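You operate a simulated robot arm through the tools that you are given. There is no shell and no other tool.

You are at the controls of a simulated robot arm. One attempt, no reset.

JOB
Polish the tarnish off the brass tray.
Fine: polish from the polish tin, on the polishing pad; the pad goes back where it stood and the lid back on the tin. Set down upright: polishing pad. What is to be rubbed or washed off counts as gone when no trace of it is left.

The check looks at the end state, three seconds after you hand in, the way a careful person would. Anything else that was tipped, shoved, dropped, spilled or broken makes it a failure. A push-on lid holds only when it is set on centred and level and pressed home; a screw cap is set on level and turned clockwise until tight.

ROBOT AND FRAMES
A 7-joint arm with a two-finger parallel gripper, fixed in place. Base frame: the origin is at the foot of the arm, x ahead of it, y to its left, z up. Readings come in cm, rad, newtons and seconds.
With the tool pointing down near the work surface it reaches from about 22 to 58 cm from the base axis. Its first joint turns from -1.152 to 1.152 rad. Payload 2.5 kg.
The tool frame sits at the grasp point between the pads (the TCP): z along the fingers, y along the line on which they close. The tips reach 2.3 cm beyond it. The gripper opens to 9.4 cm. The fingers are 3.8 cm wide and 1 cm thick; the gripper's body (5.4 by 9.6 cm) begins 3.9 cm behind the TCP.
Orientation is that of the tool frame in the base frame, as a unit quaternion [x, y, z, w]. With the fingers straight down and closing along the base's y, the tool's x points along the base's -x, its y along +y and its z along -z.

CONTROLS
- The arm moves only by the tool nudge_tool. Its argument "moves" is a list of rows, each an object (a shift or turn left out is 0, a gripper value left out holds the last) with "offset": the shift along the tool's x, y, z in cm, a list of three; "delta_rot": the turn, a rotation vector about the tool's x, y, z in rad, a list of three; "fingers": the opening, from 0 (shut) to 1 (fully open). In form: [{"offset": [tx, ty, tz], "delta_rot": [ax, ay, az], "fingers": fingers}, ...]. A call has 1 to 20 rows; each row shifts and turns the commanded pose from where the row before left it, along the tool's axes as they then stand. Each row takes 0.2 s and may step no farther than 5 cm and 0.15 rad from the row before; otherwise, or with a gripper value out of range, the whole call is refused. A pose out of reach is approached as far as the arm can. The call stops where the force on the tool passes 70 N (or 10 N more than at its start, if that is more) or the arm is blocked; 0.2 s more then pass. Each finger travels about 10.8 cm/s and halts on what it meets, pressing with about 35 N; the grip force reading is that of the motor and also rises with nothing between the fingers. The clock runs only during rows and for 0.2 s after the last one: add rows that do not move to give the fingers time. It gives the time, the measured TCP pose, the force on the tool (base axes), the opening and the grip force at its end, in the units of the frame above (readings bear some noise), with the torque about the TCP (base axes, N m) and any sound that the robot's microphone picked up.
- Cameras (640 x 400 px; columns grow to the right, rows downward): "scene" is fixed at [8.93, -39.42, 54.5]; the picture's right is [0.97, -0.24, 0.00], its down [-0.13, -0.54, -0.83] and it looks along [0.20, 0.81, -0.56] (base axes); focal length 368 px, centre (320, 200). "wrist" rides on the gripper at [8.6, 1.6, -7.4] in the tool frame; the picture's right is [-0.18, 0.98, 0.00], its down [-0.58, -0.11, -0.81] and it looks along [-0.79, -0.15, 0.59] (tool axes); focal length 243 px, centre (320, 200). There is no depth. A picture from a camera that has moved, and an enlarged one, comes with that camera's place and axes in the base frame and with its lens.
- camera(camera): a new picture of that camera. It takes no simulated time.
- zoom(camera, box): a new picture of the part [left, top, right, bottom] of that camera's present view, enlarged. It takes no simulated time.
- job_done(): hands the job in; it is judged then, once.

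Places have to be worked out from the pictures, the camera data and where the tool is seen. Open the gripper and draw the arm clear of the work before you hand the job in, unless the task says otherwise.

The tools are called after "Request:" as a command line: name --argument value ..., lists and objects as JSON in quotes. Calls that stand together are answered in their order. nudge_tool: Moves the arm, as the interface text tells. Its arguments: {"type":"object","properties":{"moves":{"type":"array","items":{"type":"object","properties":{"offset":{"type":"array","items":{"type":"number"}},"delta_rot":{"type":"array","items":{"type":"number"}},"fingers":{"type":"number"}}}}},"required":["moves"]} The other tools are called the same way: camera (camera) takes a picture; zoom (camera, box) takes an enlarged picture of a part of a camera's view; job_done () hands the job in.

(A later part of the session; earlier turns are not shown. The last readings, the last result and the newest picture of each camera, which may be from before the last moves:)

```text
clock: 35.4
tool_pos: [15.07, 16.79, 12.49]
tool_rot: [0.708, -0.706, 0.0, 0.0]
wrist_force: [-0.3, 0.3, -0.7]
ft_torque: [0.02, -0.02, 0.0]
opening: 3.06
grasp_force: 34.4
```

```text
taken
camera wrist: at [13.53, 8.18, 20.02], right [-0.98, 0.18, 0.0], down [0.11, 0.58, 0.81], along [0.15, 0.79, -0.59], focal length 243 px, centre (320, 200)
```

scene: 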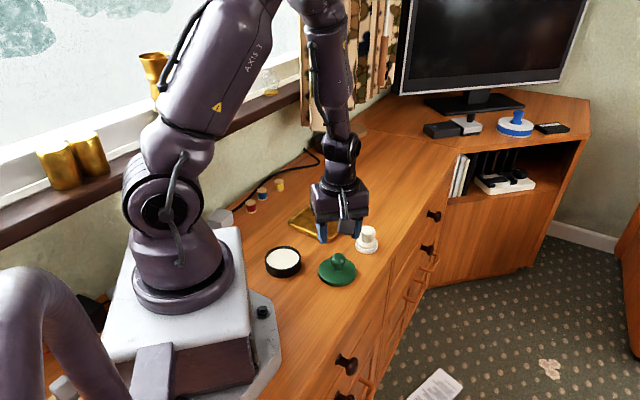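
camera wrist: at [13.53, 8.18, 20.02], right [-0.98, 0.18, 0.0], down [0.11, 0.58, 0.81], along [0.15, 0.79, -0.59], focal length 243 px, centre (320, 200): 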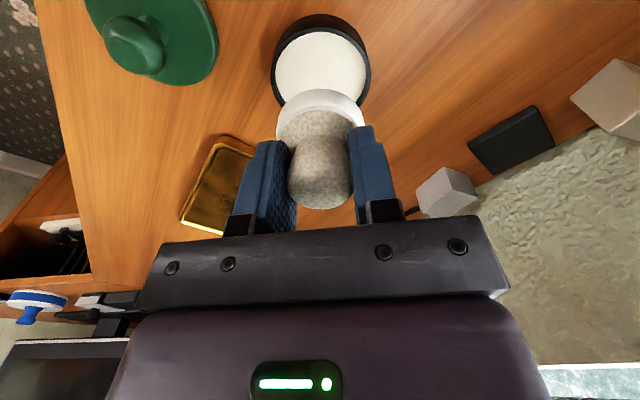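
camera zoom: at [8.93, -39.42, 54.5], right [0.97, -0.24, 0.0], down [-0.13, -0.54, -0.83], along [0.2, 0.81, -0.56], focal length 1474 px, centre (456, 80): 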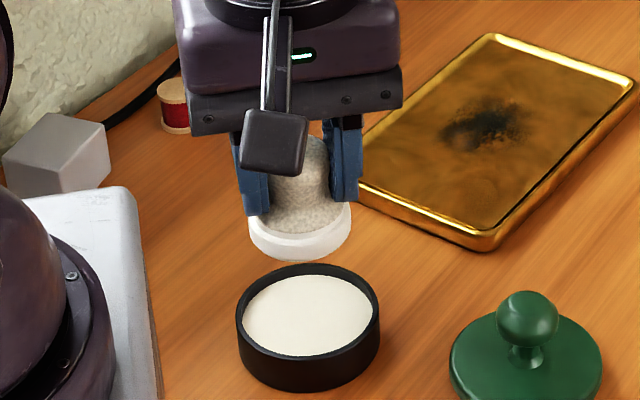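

The pad's foot is coated white and the tin hasn't moved. I'll carry it over the tray's tarnish and look again.

Request:
nudge_tool --moves '[{"offset": [-3.04, -2.82, 0]}, {"offset": [-3.04, -2.82, 0]}, {"offset": [-3.04, -2.82, 0]}, {"offset": [-3.04, -2.82, 0]}, {"offset": [-3.04, -2.82, 0]}, {"offset": [0, 0, 0]}, {"offset": [0, 0, 2]}, {"offset": [0, 0, 1]}, {"offset": [0, 0, 0]}, {"offset": [0, 0, 0]}]'

Request:
camera --camera "wrist"

Request:
zoom --camera "wrist" --box '[200, 0, 440, 200]'

Request:
zoom --camera "scene" --box '[270, 150, 398, 250]'

```text
clock: 37.6
tool_pos: [29.21, 31.8, 9.63]
tool_rot: [0.707, -0.707, 0.0, 0.0]
wrist_force: [-0.8, 0.3, 0.0]
ft_torque: [0.01, 0.03, 0.0]
opening: 3.08
grasp_force: 35.2
```

```text
taken
camera wrist: at [27.55, 23.27, 17.09], right [-0.98, 0.18, 0.0], down [0.11, 0.58, 0.81], along [0.15, 0.79, -0.59], focal length 243 px, centre (320, 200)
```

wrist: 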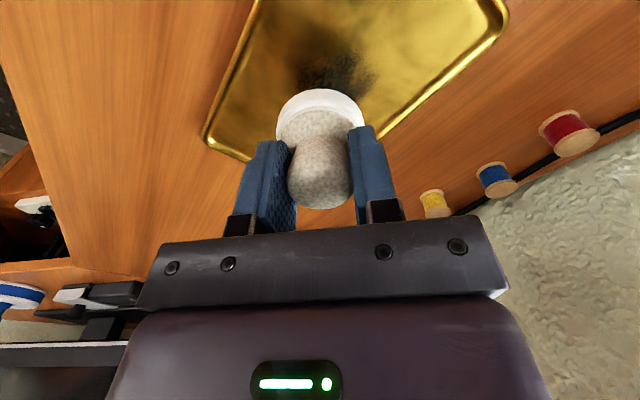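

```text
2.00 times, centred on (320, 100) of wrist
camera zoom: at [27.55, 23.27, 17.09], right [-0.98, 0.18, 0.0], down [0.11, 0.58, 0.81], along [0.15, 0.79, -0.59], focal length 485 px, centre (320, 400)
```

zoom: 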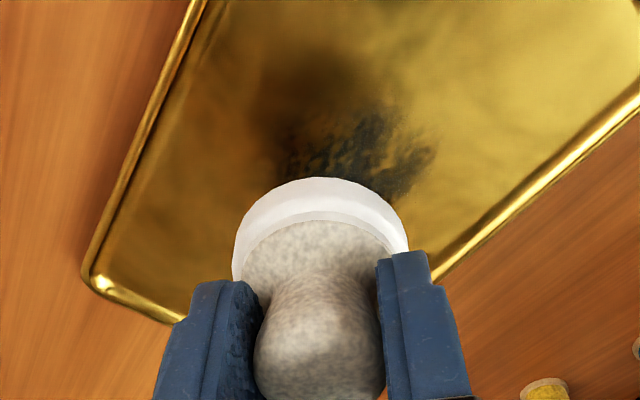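

```text
4.00 times, centred on (334, 200) of scene
camera zoom: at [8.93, -39.42, 54.5], right [0.97, -0.24, 0.0], down [-0.13, -0.54, -0.83], along [0.2, 0.81, -0.56], focal length 1474 px, centre (264, 200)
```

zoom: 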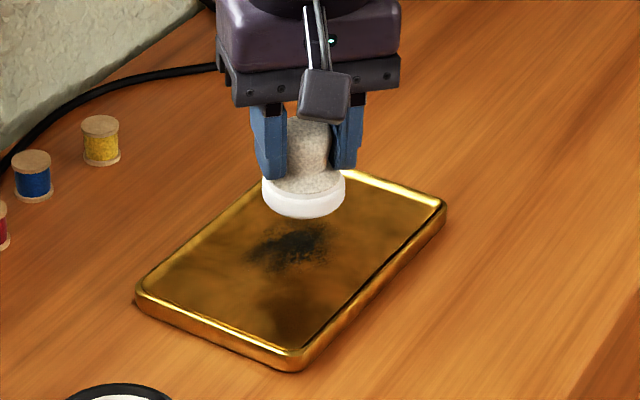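

The tarnish patch lies just beside the pad, stretched along the tray's long diagonal and centred around (28.2, 31.6). I'll shift over it, lower to just above the tray floor and check.

Request:
nudge_tool --moves '[{"offset": [0.6, 1.0, 1.0]}, {"offset": [0, 0, 1.5]}, {"offset": [0, 0, 1.2]}, {"offset": [0, 0, 0]}, {"offset": [0, 0, 0]}]'

Request:
zoom --camera "scene" --box '[270, 170, 398, 250]'

Request:
camera --camera "wrist"

```text
clock: 38.8
tool_pos: [28.11, 31.34, 5.88]
tool_rot: [0.707, -0.707, 0.0, 0.0]
wrist_force: [-0.5, -0.1, -0.5]
ft_torque: [0.0, -0.02, -0.01]
opening: 3.06
grasp_force: 35.3
```

```text
5.00 times, centred on (334, 210) of scene
camera zoom: at [8.93, -39.42, 54.5], right [0.97, -0.24, 0.0], down [-0.13, -0.54, -0.83], along [0.2, 0.81, -0.56], focal length 1842 px, centre (250, 150)
```

zoom: 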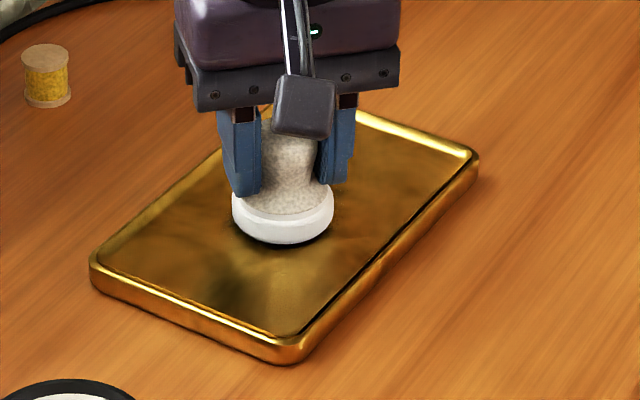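

```text
taken
camera wrist: at [26.64, 22.83, 13.4], right [-0.98, 0.18, 0.0], down [0.11, 0.58, 0.81], along [0.15, 0.79, -0.59], focal length 243 px, centre (320, 200)
```

wrist: 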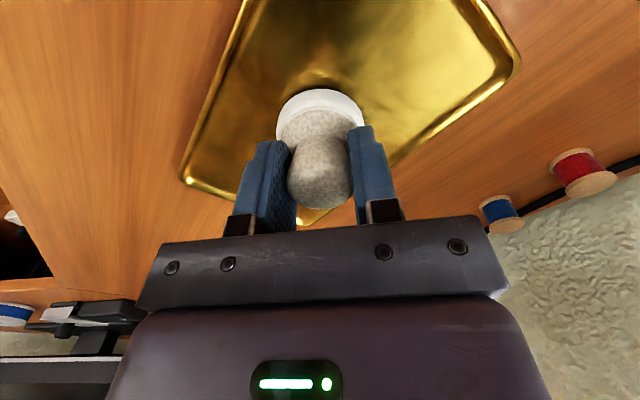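

Comparing directly in the scene view, the patch centre is a little beyond the pad, near the tray centre at about (28.8, 32.2). I'll shift by (+0.5, +0.7) and step down toward the tray floor.

Request:
nudge_tool --moves '[{"offset": [-0.7, -0.5, 0]}, {"offset": [0, 0, 0.3]}, {"offset": [0, 0, 0.2]}, {"offset": [0, 0, 0]}]'

Request:
nudge_tool --moves '[{"offset": [0, 0, 0.1]}, {"offset": [0, 0, 0]}]'

Request:
nudge_tool --moves '[{"offset": [0, 0, 0.1]}, {"offset": [0, 0, 0]}]'

```text
clock: 39.8
tool_pos: [28.65, 32.29, 5.68]
tool_rot: [0.707, -0.707, 0.0, -0.003]
wrist_force: [-12.5, -14.4, 49.2]
ft_torque: [0.05, 0.18, 0.06]
opening: 3.07
grasp_force: 35.0
```

```text
clock: 40.4
tool_pos: [28.64, 32.34, 5.44]
tool_rot: [-0.707, 0.707, 0.0, 0.005]
wrist_force: [-11.2, -6.9, 48.2]
ft_torque: [0.18, 0.19, 0.03]
opening: 3.09
grasp_force: 35.5
```

```text
clock: 41.0
tool_pos: [28.69, 32.39, 5.37]
tool_rot: [-0.707, 0.707, 0.0, 0.005]
wrist_force: [-8.9, -1.1, 49.7]
ft_torque: [0.19, 0.18, 0.01]
opening: 3.08
grasp_force: 35.1
```

The tray floor came sooner than expected: about 49 N, and the pad has probably slid slightly up in the grip. I'll ease off to a light contact force and look.

Request:
nudge_tool --moves '[{"offset": [0, 0, -0.2]}, {"offset": [0, 0, 0]}]'

Request:
zoom --camera "scene" --box '[270, 170, 398, 250]'

Request:
zoom --camera "wrist" --box '[200, 20, 440, 240]'

```text
clock: 41.6
tool_pos: [28.69, 32.15, 5.54]
tool_rot: [0.707, -0.707, 0.0, -0.003]
wrist_force: [1.6, 10.0, 21.0]
ft_torque: [0.57, -0.22, 0.05]
opening: 3.02
grasp_force: 35.3
```

```text
5.00 times, centred on (334, 210) of scene
camera zoom: at [8.93, -39.43, 54.5], right [0.97, -0.24, 0.0], down [-0.13, -0.54, -0.83], along [0.2, 0.81, -0.56], focal length 1842 px, centre (250, 150)
```

zoom: 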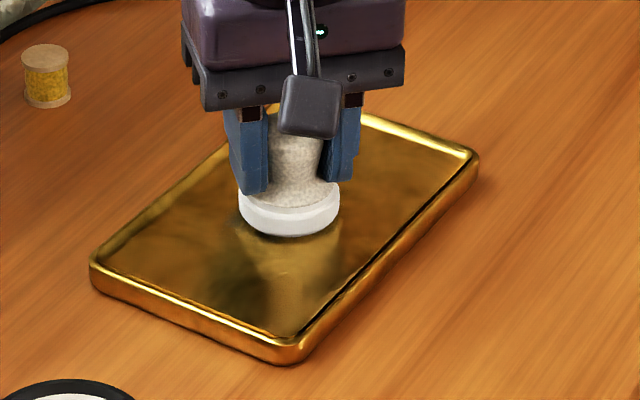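

```text
1.82 times, centred on (320, 130) of wrist
camera zoom: at [27.14, 23.59, 12.87], right [-0.98, 0.18, 0.0], down [0.11, 0.58, 0.81], along [0.15, 0.8, -0.59], focal length 441 px, centre (320, 327)
```

zoom: 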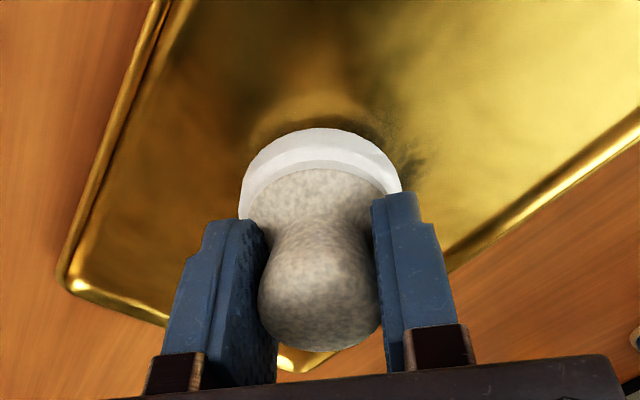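

The tray hasn't moved and the contact is now about 21 N. I'll ease off a bit more and make a short test stroke along the tray's long axis, checking forces and the tray.

Request:
nudge_tool --moves '[{"offset": [0, 0, -0.04]}, {"offset": [-0.7, -0.71, 0]}, {"offset": [-0.7, -0.71, 0]}, {"offset": [0, 0, 0]}]'

Request:
zoom --camera "scene" --box '[270, 170, 398, 250]'

Request:
zoom --camera "wrist" --box '[200, 20, 440, 240]'

```text
clock: 42.6
tool_pos: [30.15, 33.37, 5.37]
tool_rot: [-0.706, 0.708, -0.001, -0.001]
wrist_force: [-8.5, -13.6, 32.1]
ft_torque: [-0.12, 0.0, -0.03]
opening: 3.06
grasp_force: 34.9
```

```text
5.00 times, centred on (334, 210) of scene
camera zoom: at [8.92, -39.43, 54.5], right [0.97, -0.24, 0.0], down [-0.13, -0.54, -0.83], along [0.2, 0.81, -0.56], focal length 1842 px, centre (250, 150)
```

zoom: 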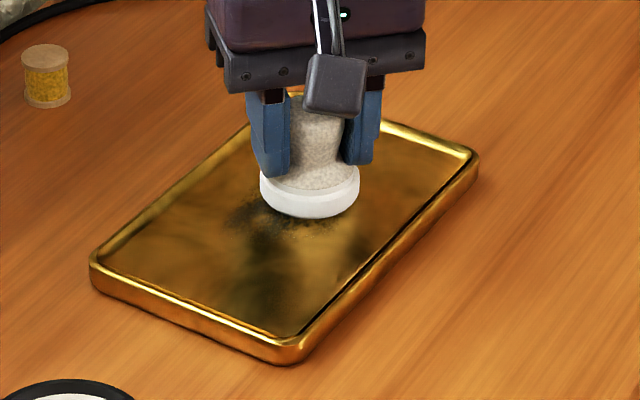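

```text
1.82 times, centred on (320, 130) of wrist
camera zoom: at [28.55, 24.86, 12.91], right [-0.98, 0.19, 0.0], down [0.11, 0.58, 0.8], along [0.15, 0.79, -0.59], focal length 441 px, centre (320, 327)
```

zoom: 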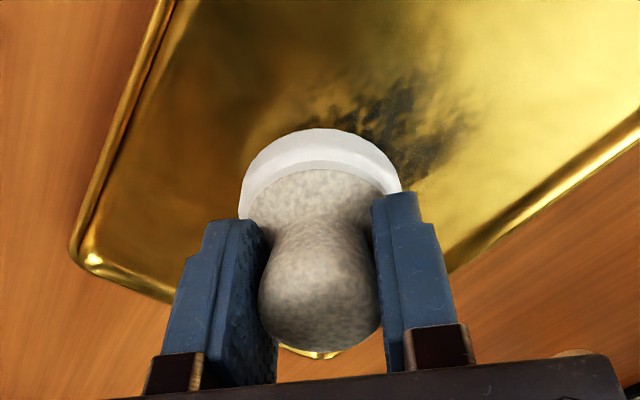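

The tray stays put, and friction is about half the normal force. The remaining tarnish shows around (27.6, 32), so I'll ease off slightly and rub in three lanes along the long axis across it.

Request:
nudge_tool --moves '[{"offset": [0, 0, -0.06]}, {"offset": [0.976, 1.004, 0]}, {"offset": [0.976, 1.004, 0]}, {"offset": [0.976, 1.004, 0]}, {"offset": [0.976, 1.004, 0]}, {"offset": [-0.7, 0.71, 0]}, {"offset": [-0.976, -1.004, 0]}, {"offset": [-0.976, -1.004, 0]}, {"offset": [-0.976, -1.004, 0]}, {"offset": [-0.976, -1.004, 0]}, {"offset": [-0.63, 0.64, 0]}, {"offset": [0.976, 1.004, 0]}, {"offset": [0.976, 1.004, 0]}, {"offset": [0.976, 1.004, 0]}, {"offset": [0.976, 1.004, 0]}, {"offset": [0, 0, 0]}]'

Request:
zoom --camera "scene" --box '[270, 170, 398, 250]'

Request:
zoom --camera "wrist" --box '[200, 20, 440, 240]'

```text
clock: 46.0
tool_pos: [24.64, 31.07, 5.38]
tool_rot: [0.707, -0.707, 0.0, 0.0]
wrist_force: [1.3, 1.6, 3.8]
ft_torque: [0.16, -0.01, 0.01]
opening: 3.05
grasp_force: 35.6
```

```text
5.00 times, centred on (334, 210) of scene
camera zoom: at [8.93, -39.42, 54.5], right [0.97, -0.24, 0.0], down [-0.13, -0.54, -0.83], along [0.2, 0.81, -0.56], focal length 1842 px, centre (250, 150)
```

zoom: 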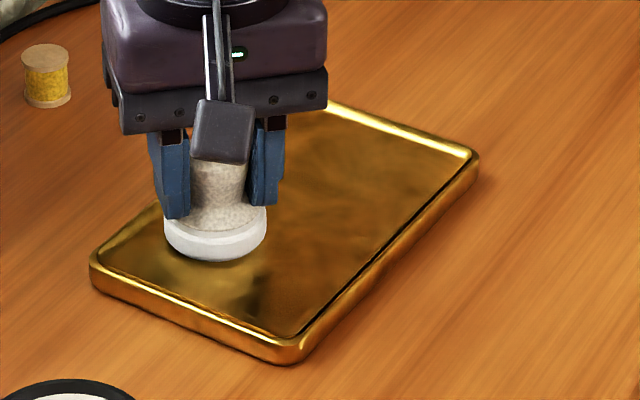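

```text
1.82 times, centred on (320, 130) of wrist
camera zoom: at [23.17, 22.56, 12.89], right [-0.98, 0.18, 0.0], down [0.11, 0.58, 0.81], along [0.15, 0.79, -0.59], focal length 441 px, centre (320, 327)
```

zoom: 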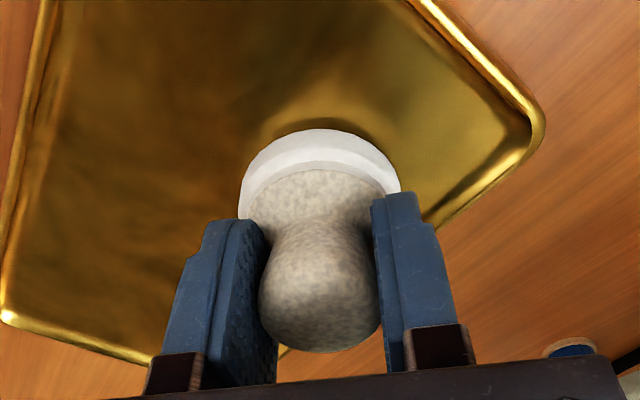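

Most of the tarnish looks gone and the tray is in place. I'll lift the pad and move it aside to inspect the whole tray.

Request:
nudge_tool --moves '[{"offset": [0, 0, -1]}, {"offset": [0, 0, -3]}, {"offset": [0, 0, -4]}, {"offset": [4, 0, 0]}, {"offset": [4, 0, 0]}, {"offset": [4, 0, 0]}, {"offset": [0, 0, 0]}, {"offset": [0, 0, 0]}]'

Request:
zoom --camera "scene" --box '[280, 180, 380, 250]'

Request:
camera --camera "wrist"

Request:
camera --camera "scene"

```text
clock: 47.8
tool_pos: [24.84, 18.83, 13.17]
tool_rot: [0.707, -0.707, 0.0, 0.0]
wrist_force: [-0.2, -0.8, 0.2]
ft_torque: [0.02, 0.0, 0.05]
opening: 3.06
grasp_force: 35.0
```

```text
5.71 times, centred on (330, 215) of scene
camera zoom: at [8.93, -39.42, 54.5], right [0.97, -0.24, 0.0], down [-0.13, -0.54, -0.83], along [0.2, 0.81, -0.56], focal length 2105 px, centre (263, 114)
```

zoom: 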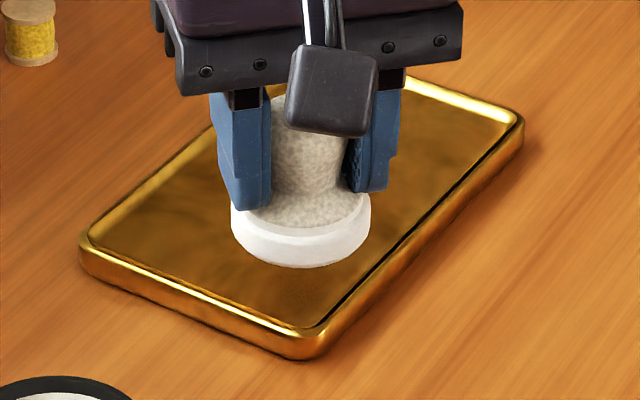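

```text
taken
camera wrist: at [23.31, 10.4, 20.71], right [-0.98, 0.18, 0.0], down [0.11, 0.58, 0.81], along [0.15, 0.79, -0.59], focal length 243 px, centre (320, 200)
```

wrist: 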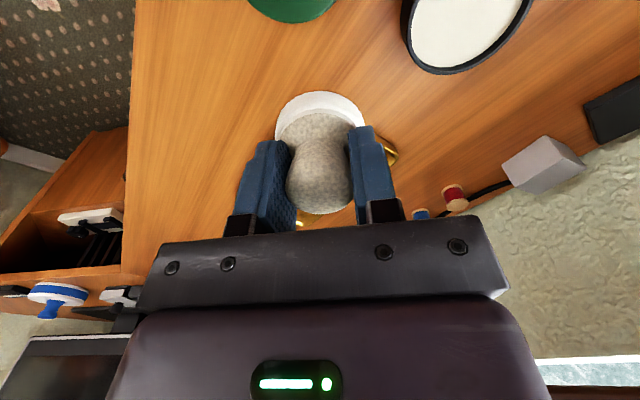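

```text
taken
```

scene: 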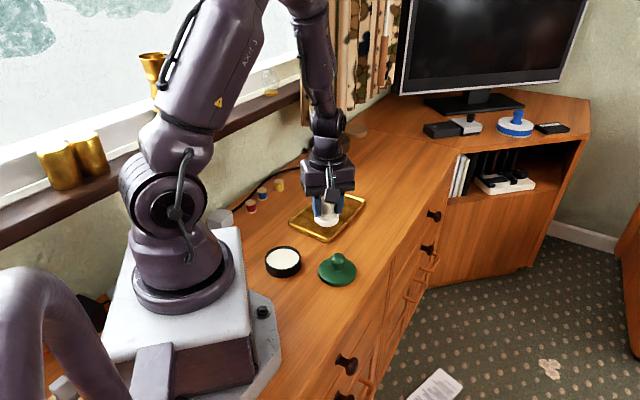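

The arm blocks the tray in both views. I'll swing the pad toward the tin at height, which earlier left the tray unobstructed.

Request:
nudge_tool --moves '[{"offset": [0.3, 3, 0]}, {"offset": [0.3, 3, 0]}, {"offset": [0.3, 3, 0]}, {"offset": [0, 0, 0]}, {"offset": [0, 0, 0]}]'

Request:
zoom --camera "scene" --box '[280, 180, 380, 250]'

Request:
zoom --camera "scene" --box '[300, 195, 350, 228]'

Request:
zoom --camera "scene" --box '[220, 180, 332, 280]'

```text
clock: 49.0
tool_pos: [15.63, 18.26, 13.37]
tool_rot: [-0.707, 0.707, 0.0, 0.001]
wrist_force: [0.3, 0.1, -0.3]
ft_torque: [-0.02, 0.02, 0.03]
opening: 3.06
grasp_force: 34.6
```

```text
5.71 times, centred on (330, 215) of scene
camera zoom: at [8.93, -39.42, 54.5], right [0.97, -0.24, 0.0], down [-0.13, -0.54, -0.83], along [0.2, 0.81, -0.56], focal length 2105 px, centre (263, 114)
```

zoom: 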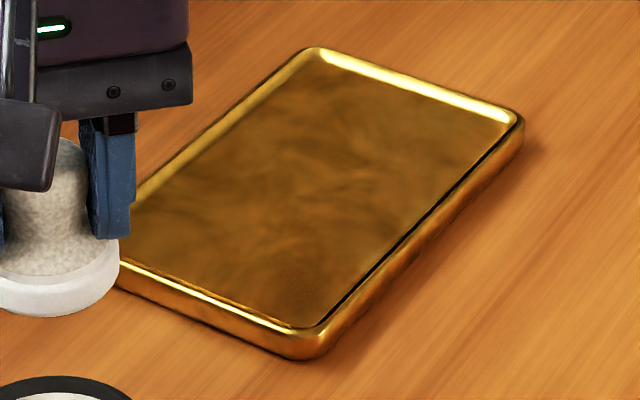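

```text
12.12 times, centred on (325, 212) of scene
camera zoom: at [8.93, -39.42, 54.5], right [0.97, -0.24, 0.0], down [-0.13, -0.54, -0.83], along [0.2, 0.81, -0.56], focal length 4465 px, centre (259, 61)
```

zoom: 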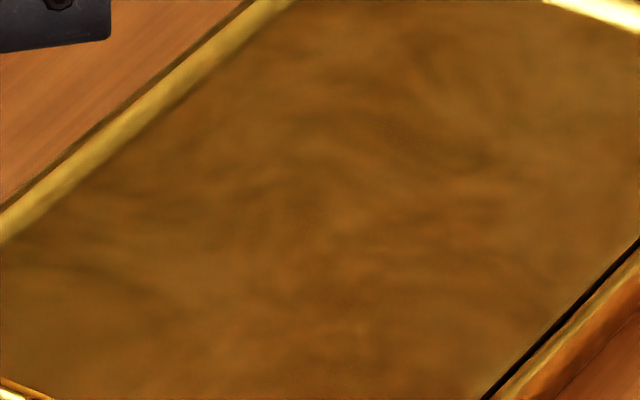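

```text
4.00 times, centred on (276, 230) of scene
camera zoom: at [8.93, -39.42, 54.5], right [0.97, -0.24, 0.0], down [-0.13, -0.54, -0.83], along [0.2, 0.81, -0.56], focal length 1474 px, centre (496, 80)
```

zoom: 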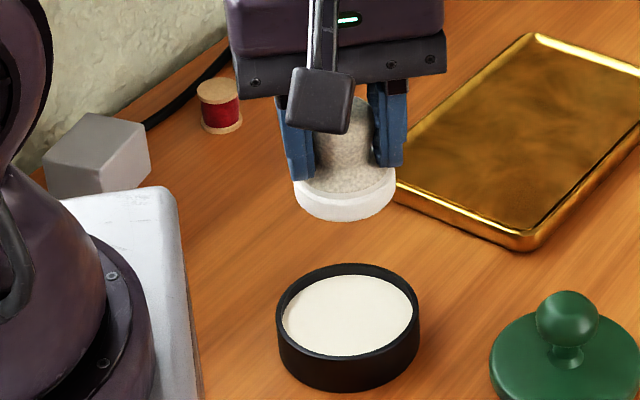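

From the scene view the brass looks clean. Before putting the pad away, I'll use the wrist camera over the tray for a closer check for any trace.

Request:
nudge_tool --moves '[{"offset": [-3.17, -3.17, -1.35]}, {"offset": [-3.17, -3.17, -1.35]}, {"offset": [-3.17, -3.17, -1.35]}, {"offset": [-3.17, -3.17, -1.35]}, {"offset": [0, 0, 0]}, {"offset": [0, 0, 0]}, {"offset": [0, 0, 0]}]'

Request:
camera --camera "wrist"

Request:
zoom --camera "wrist" --box '[210, 0, 430, 120]'

Request:
zoom --camera "scene" --box '[280, 180, 380, 250]'

```text
clock: 50.6
tool_pos: [28.48, 30.72, 19.13]
tool_rot: [-0.707, 0.707, 0.0, 0.0]
wrist_force: [0.9, 0.6, -1.3]
ft_torque: [0.01, 0.03, -0.01]
opening: 3.06
grasp_force: 35.3
```

```text
taken
camera wrist: at [26.95, 22.13, 26.58], right [-0.98, 0.18, 0.0], down [0.11, 0.58, 0.81], along [0.15, 0.79, -0.59], focal length 243 px, centre (320, 200)
```

wrist: 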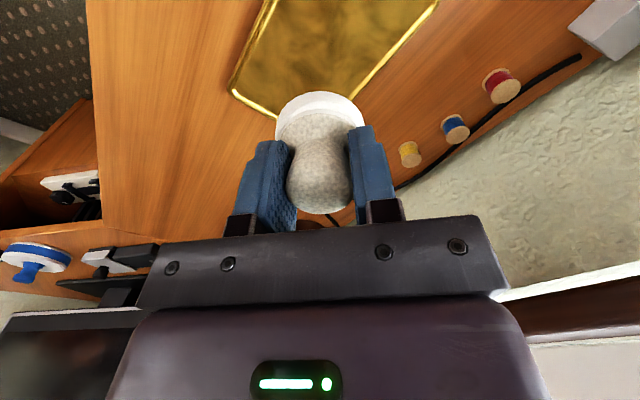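

```text
2.91 times, centred on (320, 60) of wrist
camera zoom: at [26.95, 22.13, 26.58], right [-0.98, 0.18, 0.0], down [0.11, 0.58, 0.81], along [0.15, 0.79, -0.59], focal length 706 px, centre (320, 607)
```

zoom: 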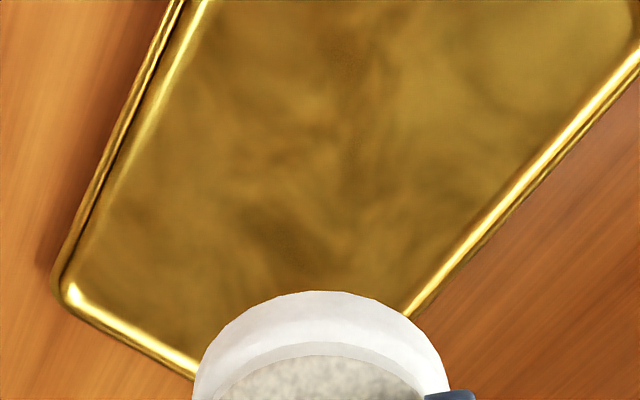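

```text
5.71 times, centred on (330, 215) of scene
camera zoom: at [8.93, -39.42, 54.5], right [0.97, -0.24, 0.0], down [-0.13, -0.54, -0.83], along [0.2, 0.81, -0.56], focal length 2105 px, centre (263, 114)
```

zoom: 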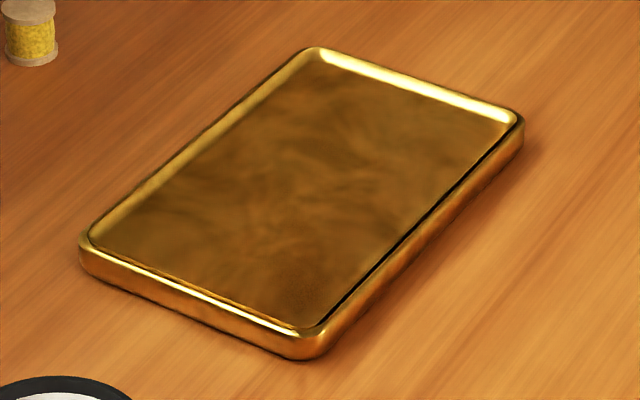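

The black patch is gone and the tray sits exactly where it was. I'll zoom further into the faint mottled spots to be sure nothing remains.

Request:
zoom --camera "wrist" --box '[290, 0, 370, 50]'

Request:
zoom --camera "wrist" --box '[260, 40, 340, 90]'

Request:
zoom --camera "scene" --box '[305, 208, 345, 240]'

Request:
zoom --camera "scene" --box '[310, 195, 350, 220]'

```text
8.00 times, centred on (330, 25) of wrist
camera zoom: at [26.95, 22.13, 26.58], right [-0.98, 0.18, 0.0], down [0.11, 0.58, 0.81], along [0.15, 0.79, -0.59], focal length 1941 px, centre (240, 1600)
```

zoom: 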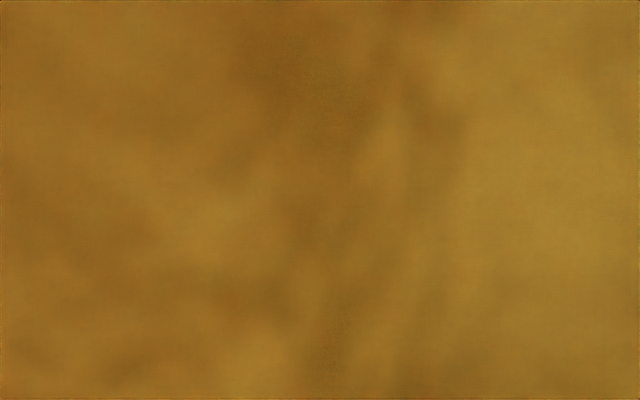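

```text
8.00 times, centred on (300, 65) of wrist
camera zoom: at [26.95, 22.13, 26.58], right [-0.98, 0.18, 0.0], down [0.11, 0.58, 0.81], along [0.15, 0.79, -0.59], focal length 1941 px, centre (480, 1280)
```

zoom: 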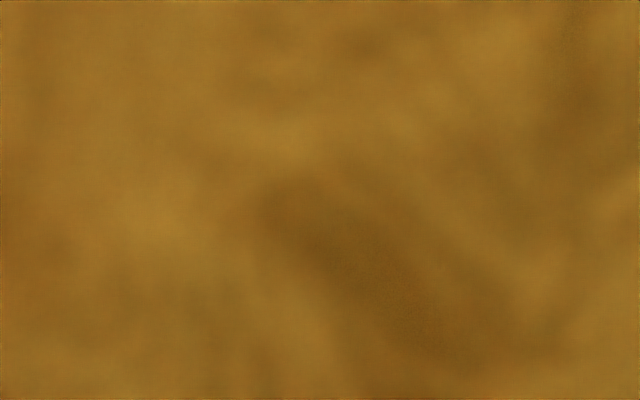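

```text
12.50 times, centred on (325, 224) of scene
camera zoom: at [8.93, -39.42, 54.5], right [0.97, -0.24, 0.0], down [-0.13, -0.54, -0.83], along [0.2, 0.81, -0.56], focal length 4605 px, centre (258, -100)
```

zoom: 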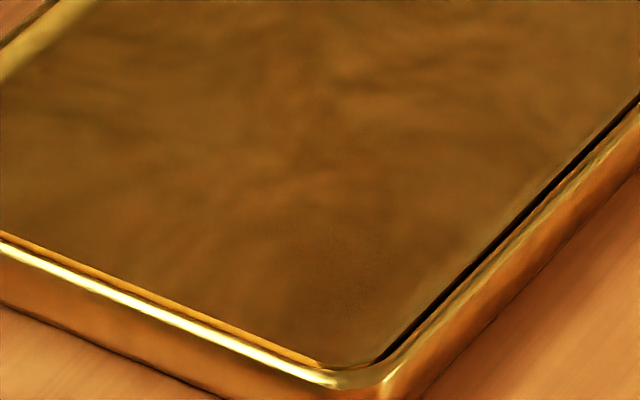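

```text
16.00 times, centred on (330, 208) of scene
camera zoom: at [8.93, -39.42, 54.5], right [0.97, -0.24, 0.0], down [-0.13, -0.54, -0.83], along [0.2, 0.81, -0.56], focal length 5894 px, centre (160, 80)
```

zoom: 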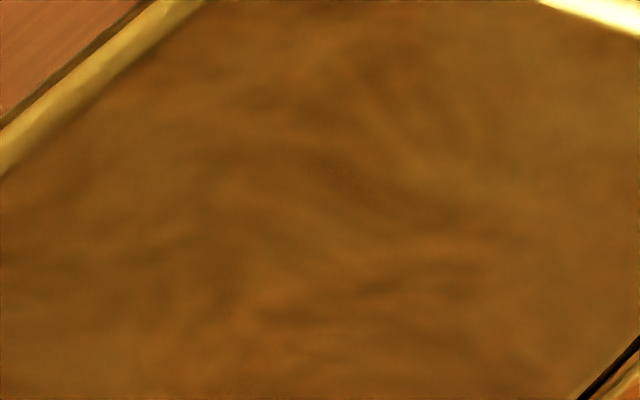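

I only see the brass's own mottling, with no black residue. To be safe about "no trace", I'll make a second, slightly wider polishing pass, first coming down just above the floor.

Request:
nudge_tool --moves '[{"offset": [-1.35, -1.77, 0]}, {"offset": [-1.35, -1.77, 0]}, {"offset": [0, 0, 4]}, {"offset": [0, 0, 4]}, {"offset": [0, 0, 3]}, {"offset": [0, 0, 1.1]}, {"offset": [0, 0, 0]}, {"offset": [0, 0, 0]}]'

Request:
zoom --camera "scene" --box '[270, 170, 398, 250]'

```text
clock: 52.4
tool_pos: [32.02, 33.49, 6.55]
tool_rot: [-0.707, 0.707, 0.0, 0.0]
wrist_force: [-1.0, 0.9, 0.0]
ft_torque: [-0.02, -0.03, -0.02]
opening: 3.05
grasp_force: 35.6
```

```text
5.00 times, centred on (334, 210) of scene
camera zoom: at [8.93, -39.42, 54.5], right [0.97, -0.24, 0.0], down [-0.13, -0.54, -0.83], along [0.2, 0.81, -0.56], focal length 1842 px, centre (250, 150)
```

zoom: 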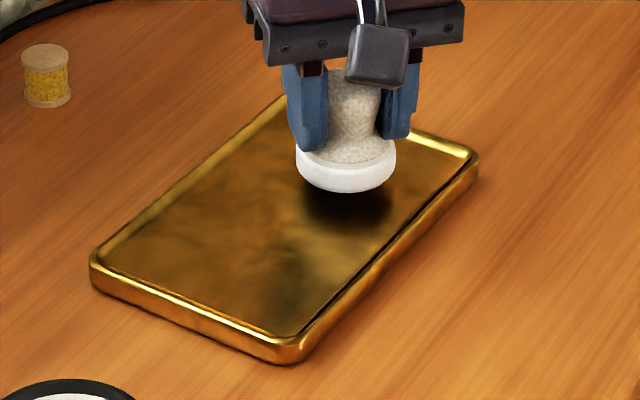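

The pad hovers about 1 cm over the floor. I'll step down to light contact.

Request:
nudge_tool --moves '[{"offset": [0, 0, 0.5]}, {"offset": [0, 0, 0.4]}, {"offset": [0, 0, 0.15]}, {"offset": [0, 0, 0]}]'

```text
clock: 53.4
tool_pos: [31.96, 33.55, 5.47]
tool_rot: [-0.707, 0.707, 0.001, 0.001]
wrist_force: [0.0, 0.4, -0.1]
ft_torque: [0.0, -0.01, 0.0]
opening: 3.05
grasp_force: 35.1
```

Request:
nudge_tool --moves '[{"offset": [0, 0, 0.08]}, {"offset": [0, 0, 0]}]'

```text
clock: 54.0
tool_pos: [31.9, 33.56, 5.39]
tool_rot: [-0.706, 0.708, 0.0, 0.0]
wrist_force: [-0.3, -0.6, -0.6]
ft_torque: [0.0, -0.04, 0.01]
opening: 3.06
grasp_force: 35.1
```

Still no contact at about 5.45. Next small step down.

Request:
nudge_tool --moves '[{"offset": [0, 0, 0.08]}, {"offset": [0, 0, 0]}]'

```text
clock: 54.6
tool_pos: [32.0, 33.53, 5.25]
tool_rot: [0.707, -0.707, 0.0, 0.0]
wrist_force: [-0.3, -0.5, 1.5]
ft_torque: [0.02, -0.01, -0.03]
opening: 3.07
grasp_force: 35.1
```

Just touching now, with a 1.5 N reading. One more fine step to get a light rubbing force.

Request:
nudge_tool --moves '[{"offset": [0, 0, 0.06]}, {"offset": [0, 0, 0]}]'

```text
clock: 55.2
tool_pos: [32.0, 33.68, 5.46]
tool_rot: [0.708, -0.706, 0.0, 0.0]
wrist_force: [-0.2, -0.1, 1.4]
ft_torque: [0.02, 0.04, 0.04]
opening: 3.05
grasp_force: 34.8
```

Request:
nudge_tool --moves '[{"offset": [0, 0, 0.06]}, {"offset": [0, 0, 0]}]'

```text
clock: 55.8
tool_pos: [31.92, 33.63, 5.35]
tool_rot: [0.708, -0.706, 0.0, 0.0]
wrist_force: [-3.1, -2.8, 11.2]
ft_torque: [0.02, 0.09, 0.0]
opening: 3.07
grasp_force: 35.1
```

Light contact of 11 N. I'll rub three long lanes over the former tarnish area.

Request:
nudge_tool --moves '[{"offset": [0.976, 1.004, 0]}, {"offset": [0.976, 1.004, 0]}, {"offset": [0.976, 1.004, 0]}, {"offset": [0.976, 1.004, 0]}, {"offset": [0.976, 1.004, 0]}, {"offset": [-0.77, 0.78, 0]}, {"offset": [-0.976, -1.004, 0]}, {"offset": [-0.976, -1.004, 0]}, {"offset": [-0.976, -1.004, 0]}, {"offset": [-0.976, -1.004, 0]}, {"offset": [-0.976, -1.004, 0]}, {"offset": [-0.77, 0.78, 0]}, {"offset": [0.976, 1.004, 0]}, {"offset": [0.976, 1.004, 0]}, {"offset": [0.976, 1.004, 0]}, {"offset": [0.976, 1.004, 0]}, {"offset": [0.976, 1.004, 0]}, {"offset": [0, 0, 0]}]'

Request:
zoom --camera "scene" --box '[270, 170, 398, 250]'

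```text
clock: 59.6
tool_pos: [25.53, 30.07, 5.3]
tool_rot: [0.708, -0.706, 0.0, -0.001]
wrist_force: [-0.2, -0.6, -0.8]
ft_torque: [0.0, 0.01, 0.04]
opening: 3.06
grasp_force: 35.1
```

```text
5.00 times, centred on (334, 210) of scene
camera zoom: at [8.93, -39.42, 54.5], right [0.97, -0.24, 0.0], down [-0.13, -0.54, -0.83], along [0.2, 0.81, -0.56], focal length 1842 px, centre (250, 150)
```

zoom: 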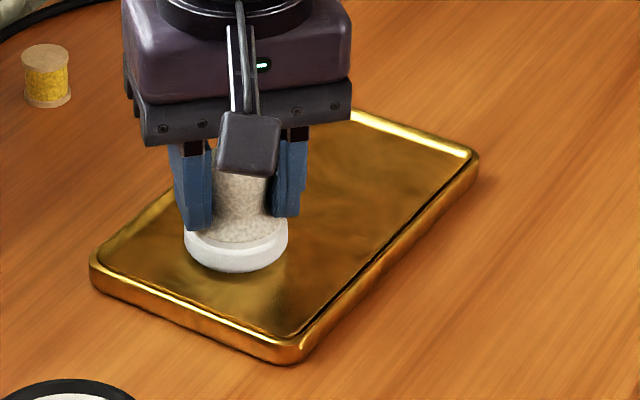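

Contact was lost at the end of the stroke. I'll lower in small steps to regain light contact and rub back along the lanes.

Request:
nudge_tool --moves '[{"offset": [0, 0, 0.06]}, {"offset": [0, 0, 0]}]'

```text
clock: 60.2
tool_pos: [25.41, 30.08, 5.43]
tool_rot: [-0.706, 0.708, 0.0, 0.0]
wrist_force: [0.8, -4.3, 9.5]
ft_torque: [0.02, 0.0, 0.01]
opening: 3.06
grasp_force: 35.1
```

Contact is back at 9.5 N. I'll rub back over the lanes.

Request:
nudge_tool --moves '[{"offset": [-0.976, -1.004, 0]}, {"offset": [-0.976, -1.004, 0]}, {"offset": [-0.976, -1.004, 0]}, {"offset": [-0.976, -1.004, -0.02]}, {"offset": [-0.976, -1.004, -0.02]}, {"offset": [0.77, -0.78, 0]}, {"offset": [0.976, 1.004, 0.01]}, {"offset": [0.976, 1.004, 0.01]}, {"offset": [0.976, 1.004, 0.01]}, {"offset": [0.976, 1.004, 0.01]}, {"offset": [0.976, 1.004, 0]}, {"offset": [0.77, -0.78, 0]}, {"offset": [-0.976, -1.004, 0]}, {"offset": [-0.976, -1.004, 0]}, {"offset": [-0.976, -1.004, 0]}, {"offset": [-0.976, -1.004, -0.02]}, {"offset": [-0.976, -1.004, -0.02]}, {"offset": [0, 0, 0]}]'

Request:
zoom --camera "scene" --box '[270, 170, 398, 250]'

Request:
zoom --camera "wrist" --box '[200, 20, 440, 240]'

```text
clock: 64.0
tool_pos: [32.01, 33.35, 5.45]
tool_rot: [-0.707, 0.707, 0.0, -0.001]
wrist_force: [-1.8, -1.9, 6.4]
ft_torque: [-0.04, 0.02, -0.04]
opening: 3.06
grasp_force: 35.2
```

```text
5.00 times, centred on (334, 210) of scene
camera zoom: at [8.93, -39.42, 54.5], right [0.97, -0.24, 0.0], down [-0.13, -0.54, -0.83], along [0.2, 0.81, -0.56], focal length 1842 px, centre (250, 150)
```

zoom: 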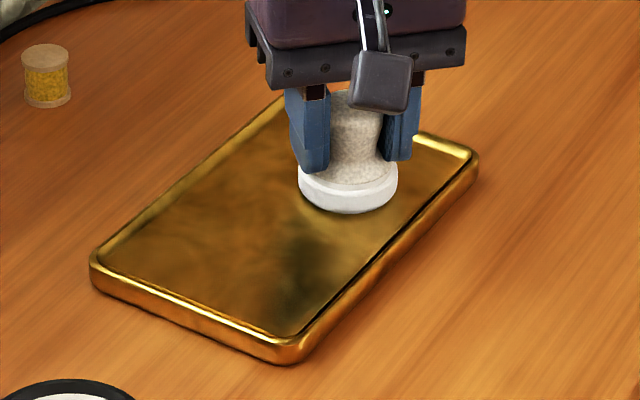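

```text
1.82 times, centred on (320, 130) of wrist
camera zoom: at [30.53, 24.74, 12.86], right [-0.98, 0.18, 0.0], down [0.11, 0.58, 0.81], along [0.15, 0.79, -0.59], focal length 441 px, centre (320, 327)
```

zoom: 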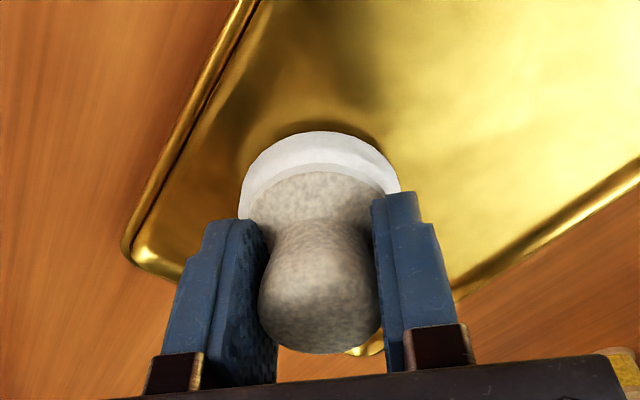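

The tray is clean and hasn't moved. I'll lift the pad and carry it back above its home spot at (34.1, 18.65).

Request:
nudge_tool --moves '[{"offset": [0, 0, -1]}, {"offset": [0, 0, -3]}, {"offset": [0, 0, -3]}, {"offset": [3.69, -0.535, 0]}, {"offset": [3.69, -0.535, 0]}, {"offset": [3.69, -0.535, 0]}, {"offset": [3.69, -0.535, 0]}, {"offset": [0, 0, 0]}, {"offset": [0, 0, 3]}, {"offset": [0, 0, 2.5]}, {"offset": [0, 0, 1.2]}, {"offset": [0, 0, 0]}, {"offset": [0, 0, 0]}]'

Request:
zoom --camera "scene" --box '[280, 180, 380, 250]'

Request:
zoom --camera "scene" --box '[340, 215, 395, 265]'

```text
clock: 66.8
tool_pos: [34.06, 18.8, 5.66]
tool_rot: [0.707, -0.707, 0.0, 0.0]
wrist_force: [-0.3, 0.2, 0.2]
ft_torque: [0.0, 0.02, 0.03]
opening: 3.04
grasp_force: 35.1
```

```text
5.71 times, centred on (330, 215) of scene
camera zoom: at [8.93, -39.42, 54.5], right [0.97, -0.24, 0.0], down [-0.13, -0.54, -0.83], along [0.2, 0.81, -0.56], focal length 2105 px, centre (263, 114)
```

zoom: 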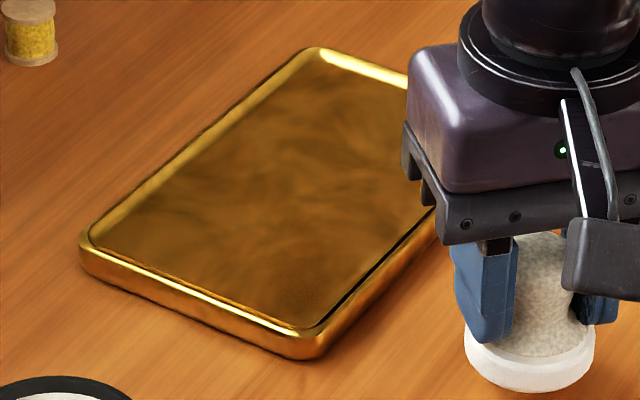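

```text
8.00 times, centred on (368, 240) of scene
camera zoom: at [8.93, -39.42, 54.5], right [0.97, -0.24, 0.0], down [-0.13, -0.54, -0.83], along [0.2, 0.81, -0.56], focal length 2947 px, centre (-60, -120)
```

zoom: 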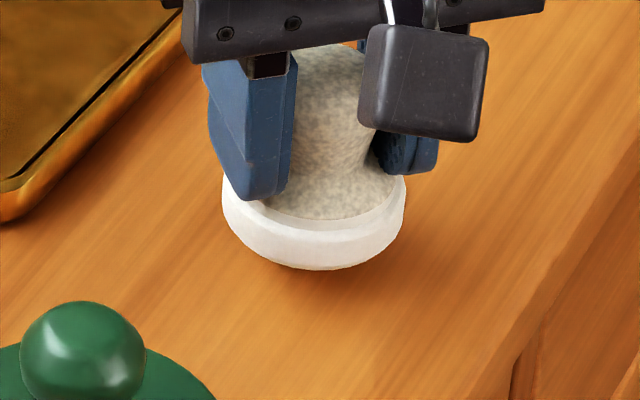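

The pad is level above its home. I'll lower it gently to the desk.

Request:
nudge_tool --moves '[{"offset": [0, 0, 0.5]}, {"offset": [0, 0, 0.4]}, {"offset": [0, 0, 0.15]}, {"offset": [0, 0, 0]}]'

Request:
nudge_tool --moves '[{"offset": [0, 0, 0.08]}, {"offset": [0, 0, 0]}]'

```text
clock: 67.8
tool_pos: [34.11, 18.72, 4.63]
tool_rot: [0.707, -0.707, 0.0, 0.0]
wrist_force: [0.2, 0.6, -0.9]
ft_torque: [0.02, 0.04, 0.01]
opening: 3.07
grasp_force: 35.6
```

```text
clock: 68.4
tool_pos: [34.08, 18.65, 4.55]
tool_rot: [0.707, -0.707, 0.0, 0.0]
wrist_force: [-0.3, -0.6, -1.1]
ft_torque: [-0.02, 0.0, 0.01]
opening: 3.04
grasp_force: 34.8
```

No contact yet at 4.5. I'll keep stepping down.

Request:
nudge_tool --moves '[{"offset": [0, 0, 0.1]}, {"offset": [0, 0, 0]}]'

Request:
nudge_tool --moves '[{"offset": [0, 0, 0.08]}, {"offset": [0, 0, 0]}]'

```text
clock: 69.0
tool_pos: [34.2, 18.63, 4.41]
tool_rot: [-0.707, 0.708, 0.0, 0.0]
wrist_force: [-0.1, -0.8, 0.0]
ft_torque: [0.02, -0.02, -0.03]
opening: 3.06
grasp_force: 35.0
```

```text
clock: 69.6
tool_pos: [34.13, 18.59, 4.31]
tool_rot: [0.708, -0.707, -0.001, 0.0]
wrist_force: [-0.3, 0.2, -0.4]
ft_torque: [0.03, -0.03, 0.0]
opening: 3.06
grasp_force: 34.6
```

Request:
nudge_tool --moves '[{"offset": [0, 0, 0.07]}, {"offset": [0, 0, 0]}]'

Request:
zoom --camera "scene" --box '[340, 215, 395, 265]'

```text
clock: 70.2
tool_pos: [34.05, 18.76, 4.2]
tool_rot: [-0.707, 0.707, 0.0, -0.001]
wrist_force: [-0.1, -0.4, -0.4]
ft_torque: [0.01, -0.01, -0.01]
opening: 3.06
grasp_force: 34.4
```

```text
8.00 times, centred on (368, 240) of scene
camera zoom: at [8.93, -39.42, 54.5], right [0.97, -0.24, 0.0], down [-0.13, -0.54, -0.83], along [0.2, 0.81, -0.56], focal length 2947 px, centre (-60, -120)
```

zoom: 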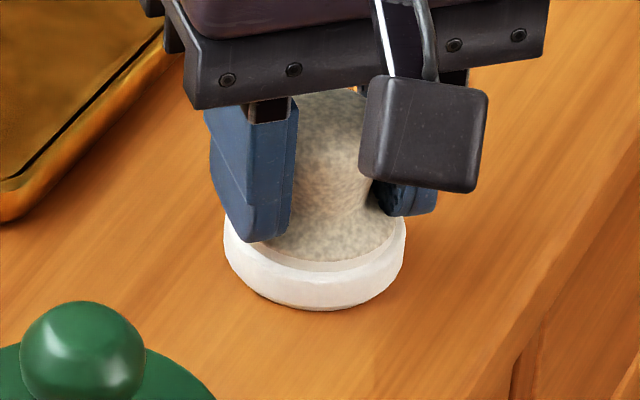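

The pad is within about 0.1 cm of the desk, at its original pixel position. I'll take fine steps to contact.

Request:
nudge_tool --moves '[{"offset": [0, 0, 0.06]}, {"offset": [0, 0, 0]}]'

```text
clock: 70.8
tool_pos: [34.1, 18.67, 4.04]
tool_rot: [0.707, -0.707, 0.0, 0.001]
wrist_force: [-3.8, -2.2, 10.7]
ft_torque: [0.01, 0.13, -0.01]
opening: 3.05
grasp_force: 35.1
```

The pad is on the desk with light contact. I'll relax slightly, open the fingers and rise straight up.

Request:
nudge_tool --moves '[{"offset": [0, 0, -0.03]}, {"fingers": 0.42}, {"fingers": 0.52}, {"offset": [0, 0, 0]}, {"offset": [0, 0, -0.5]}, {"offset": [0, 0, -2]}, {"offset": [0, 0, -3]}, {"offset": [0, 0, -3]}, {"offset": [0, 0, 0]}, {"offset": [0, 0, 0]}]'

Request:
zoom --camera "scene" --box '[340, 215, 395, 265]'

Request:
camera --camera "scene"

Request:
camera --camera "wrist"

```text
clock: 73.0
tool_pos: [34.15, 18.42, 13.12]
tool_rot: [0.707, -0.707, 0.0, 0.0]
wrist_force: [-0.1, -0.6, -0.1]
ft_torque: [0.01, -0.03, -0.02]
opening: 4.88
grasp_force: 0.1
```

```text
8.00 times, centred on (368, 240) of scene
camera zoom: at [8.93, -39.42, 54.5], right [0.97, -0.24, 0.0], down [-0.13, -0.54, -0.83], along [0.2, 0.81, -0.56], focal length 2947 px, centre (-60, -120)
```

zoom: 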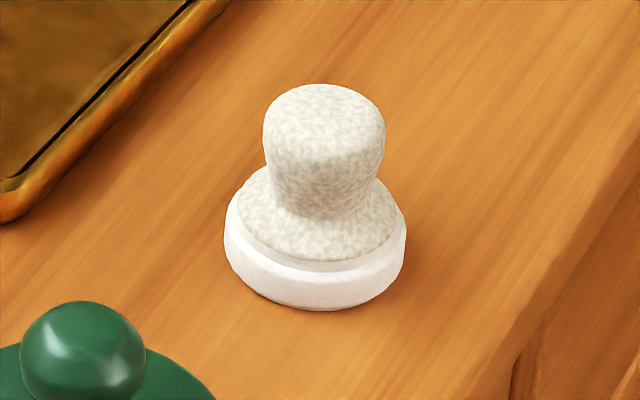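

```text
taken
```

scene: 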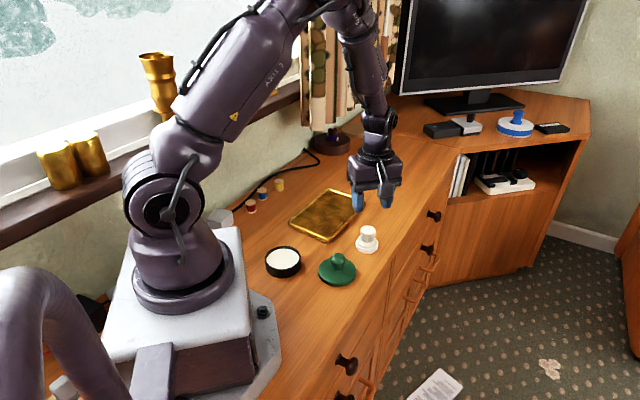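

```text
taken
camera wrist: at [32.61, 9.96, 20.6], right [-0.98, 0.18, 0.0], down [0.11, 0.58, 0.81], along [0.15, 0.79, -0.59], focal length 243 px, centre (320, 200)
```

wrist: 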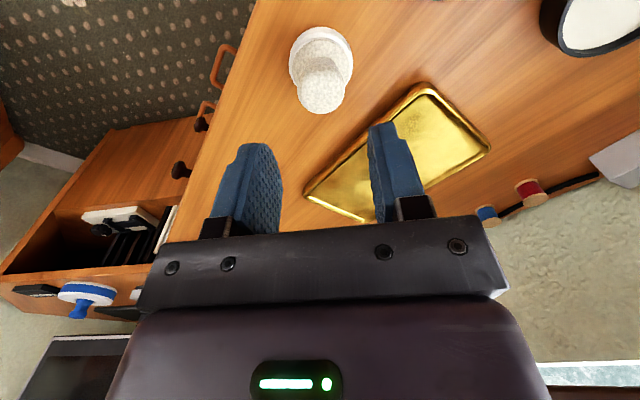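

The pad stands upright at its original spot. Next I fetch the lid, moving above it at (25.4, 12.5) and checking alignment.

Request:
nudge_tool --moves '[{"offset": [2.047, 2.89, 0], "fingers": 0.55}, {"offset": [2.047, 2.89, 0]}, {"offset": [2.046, 2.89, 0]}, {"offset": [0, 0, 0]}, {"offset": [0, 0, 2.5]}, {"offset": [0, 0, 0]}, {"offset": [0, 0, 0]}]'

Request:
zoom --camera "wrist" --box '[200, 0, 440, 200]'

Request:
zoom --camera "scene" --box '[280, 200, 400, 290]'

```text
clock: 74.6
tool_pos: [25.63, 12.43, 10.44]
tool_rot: [0.707, -0.707, 0.001, 0.0]
wrist_force: [0.5, 0.6, 0.0]
ft_torque: [-0.04, -0.03, 0.01]
opening: 5.19
grasp_force: 0.1
```

```text
2.00 times, centred on (320, 100) of wrist
camera zoom: at [24.11, 3.8, 17.95], right [-0.98, 0.18, 0.0], down [0.11, 0.58, 0.81], along [0.15, 0.79, -0.59], focal length 485 px, centre (320, 400)
```

zoom: 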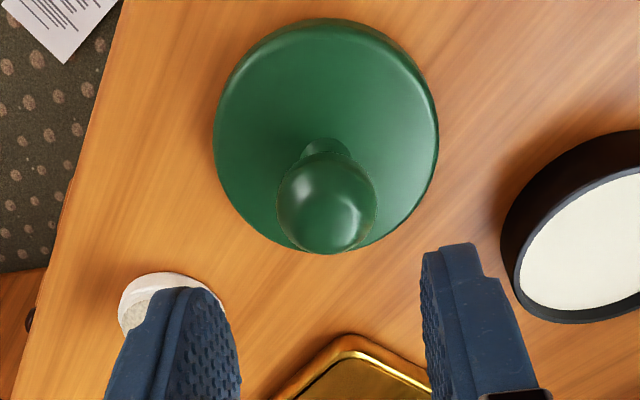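

```text
4.44 times, centred on (340, 245) of scene
camera zoom: at [8.93, -39.42, 54.5], right [0.97, -0.24, 0.0], down [-0.13, -0.54, -0.83], along [0.2, 0.81, -0.56], focal length 1637 px, centre (231, 0)
```

zoom: 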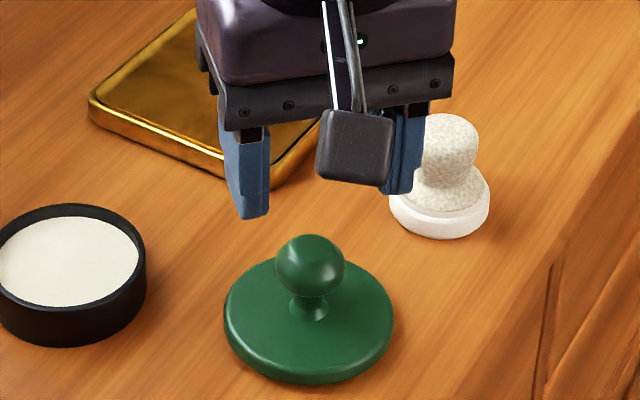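

The knob is about 0.2 cm to the −x side of the fingers' centre. I'll correct that and descend most of the way.

Request:
nudge_tool --moves '[{"offset": [-0.1, 0.2, 1]}, {"offset": [0, 0, 2]}, {"offset": [0, 0, 1.5]}, {"offset": [0, 0, 1]}, {"offset": [0, 0, 0]}, {"offset": [0, 0, 0]}]'

Request:
zoom --camera "wrist" --box '[200, 20, 440, 240]'

```text
clock: 76.0
tool_pos: [25.44, 12.6, 4.9]
tool_rot: [0.708, -0.707, 0.001, 0.0]
wrist_force: [-1.0, 0.9, 0.3]
ft_torque: [-0.04, -0.02, 0.0]
opening: 5.16
grasp_force: 0.1
```

```text
1.82 times, centred on (320, 130) of wrist
camera zoom: at [23.8, 4.07, 12.39], right [-0.98, 0.18, 0.0], down [0.11, 0.58, 0.81], along [0.15, 0.79, -0.59], focal length 441 px, centre (320, 327)
```

zoom: 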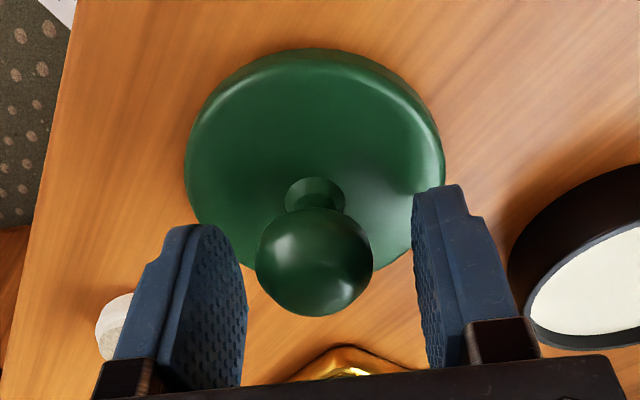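

The knob is now about 0.13 cm to the other side. I'll split the difference and descend the last stretch.

Request:
nudge_tool --moves '[{"offset": [0, -0.12, 0.4]}, {"offset": [0, 0, 0.3]}, {"offset": [0, 0, 0]}, {"offset": [0, 0, 0]}]'

Request:
zoom --camera "wrist" --box '[200, 20, 440, 240]'

```text
clock: 77.0
tool_pos: [25.5, 12.66, 4.01]
tool_rot: [0.707, -0.707, -0.001, 0.0]
wrist_force: [-0.6, 0.1, -0.6]
ft_torque: [-0.01, -0.03, 0.02]
opening: 5.19
grasp_force: 0.2
```

```text
1.82 times, centred on (320, 130) of wrist
camera zoom: at [23.88, 4.12, 11.6], right [-0.98, 0.18, 0.0], down [0.11, 0.58, 0.81], along [0.15, 0.79, -0.59], focal length 441 px, centre (320, 327)
```

zoom: 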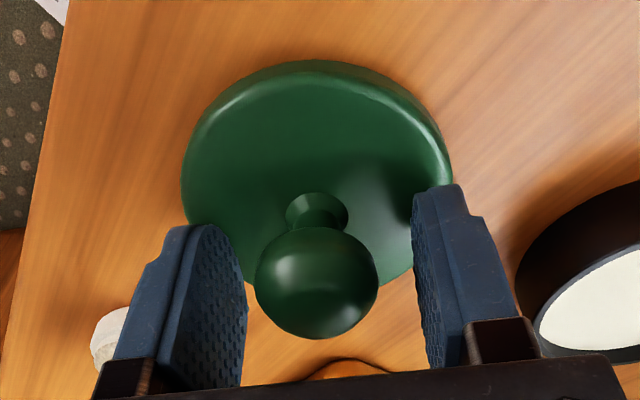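

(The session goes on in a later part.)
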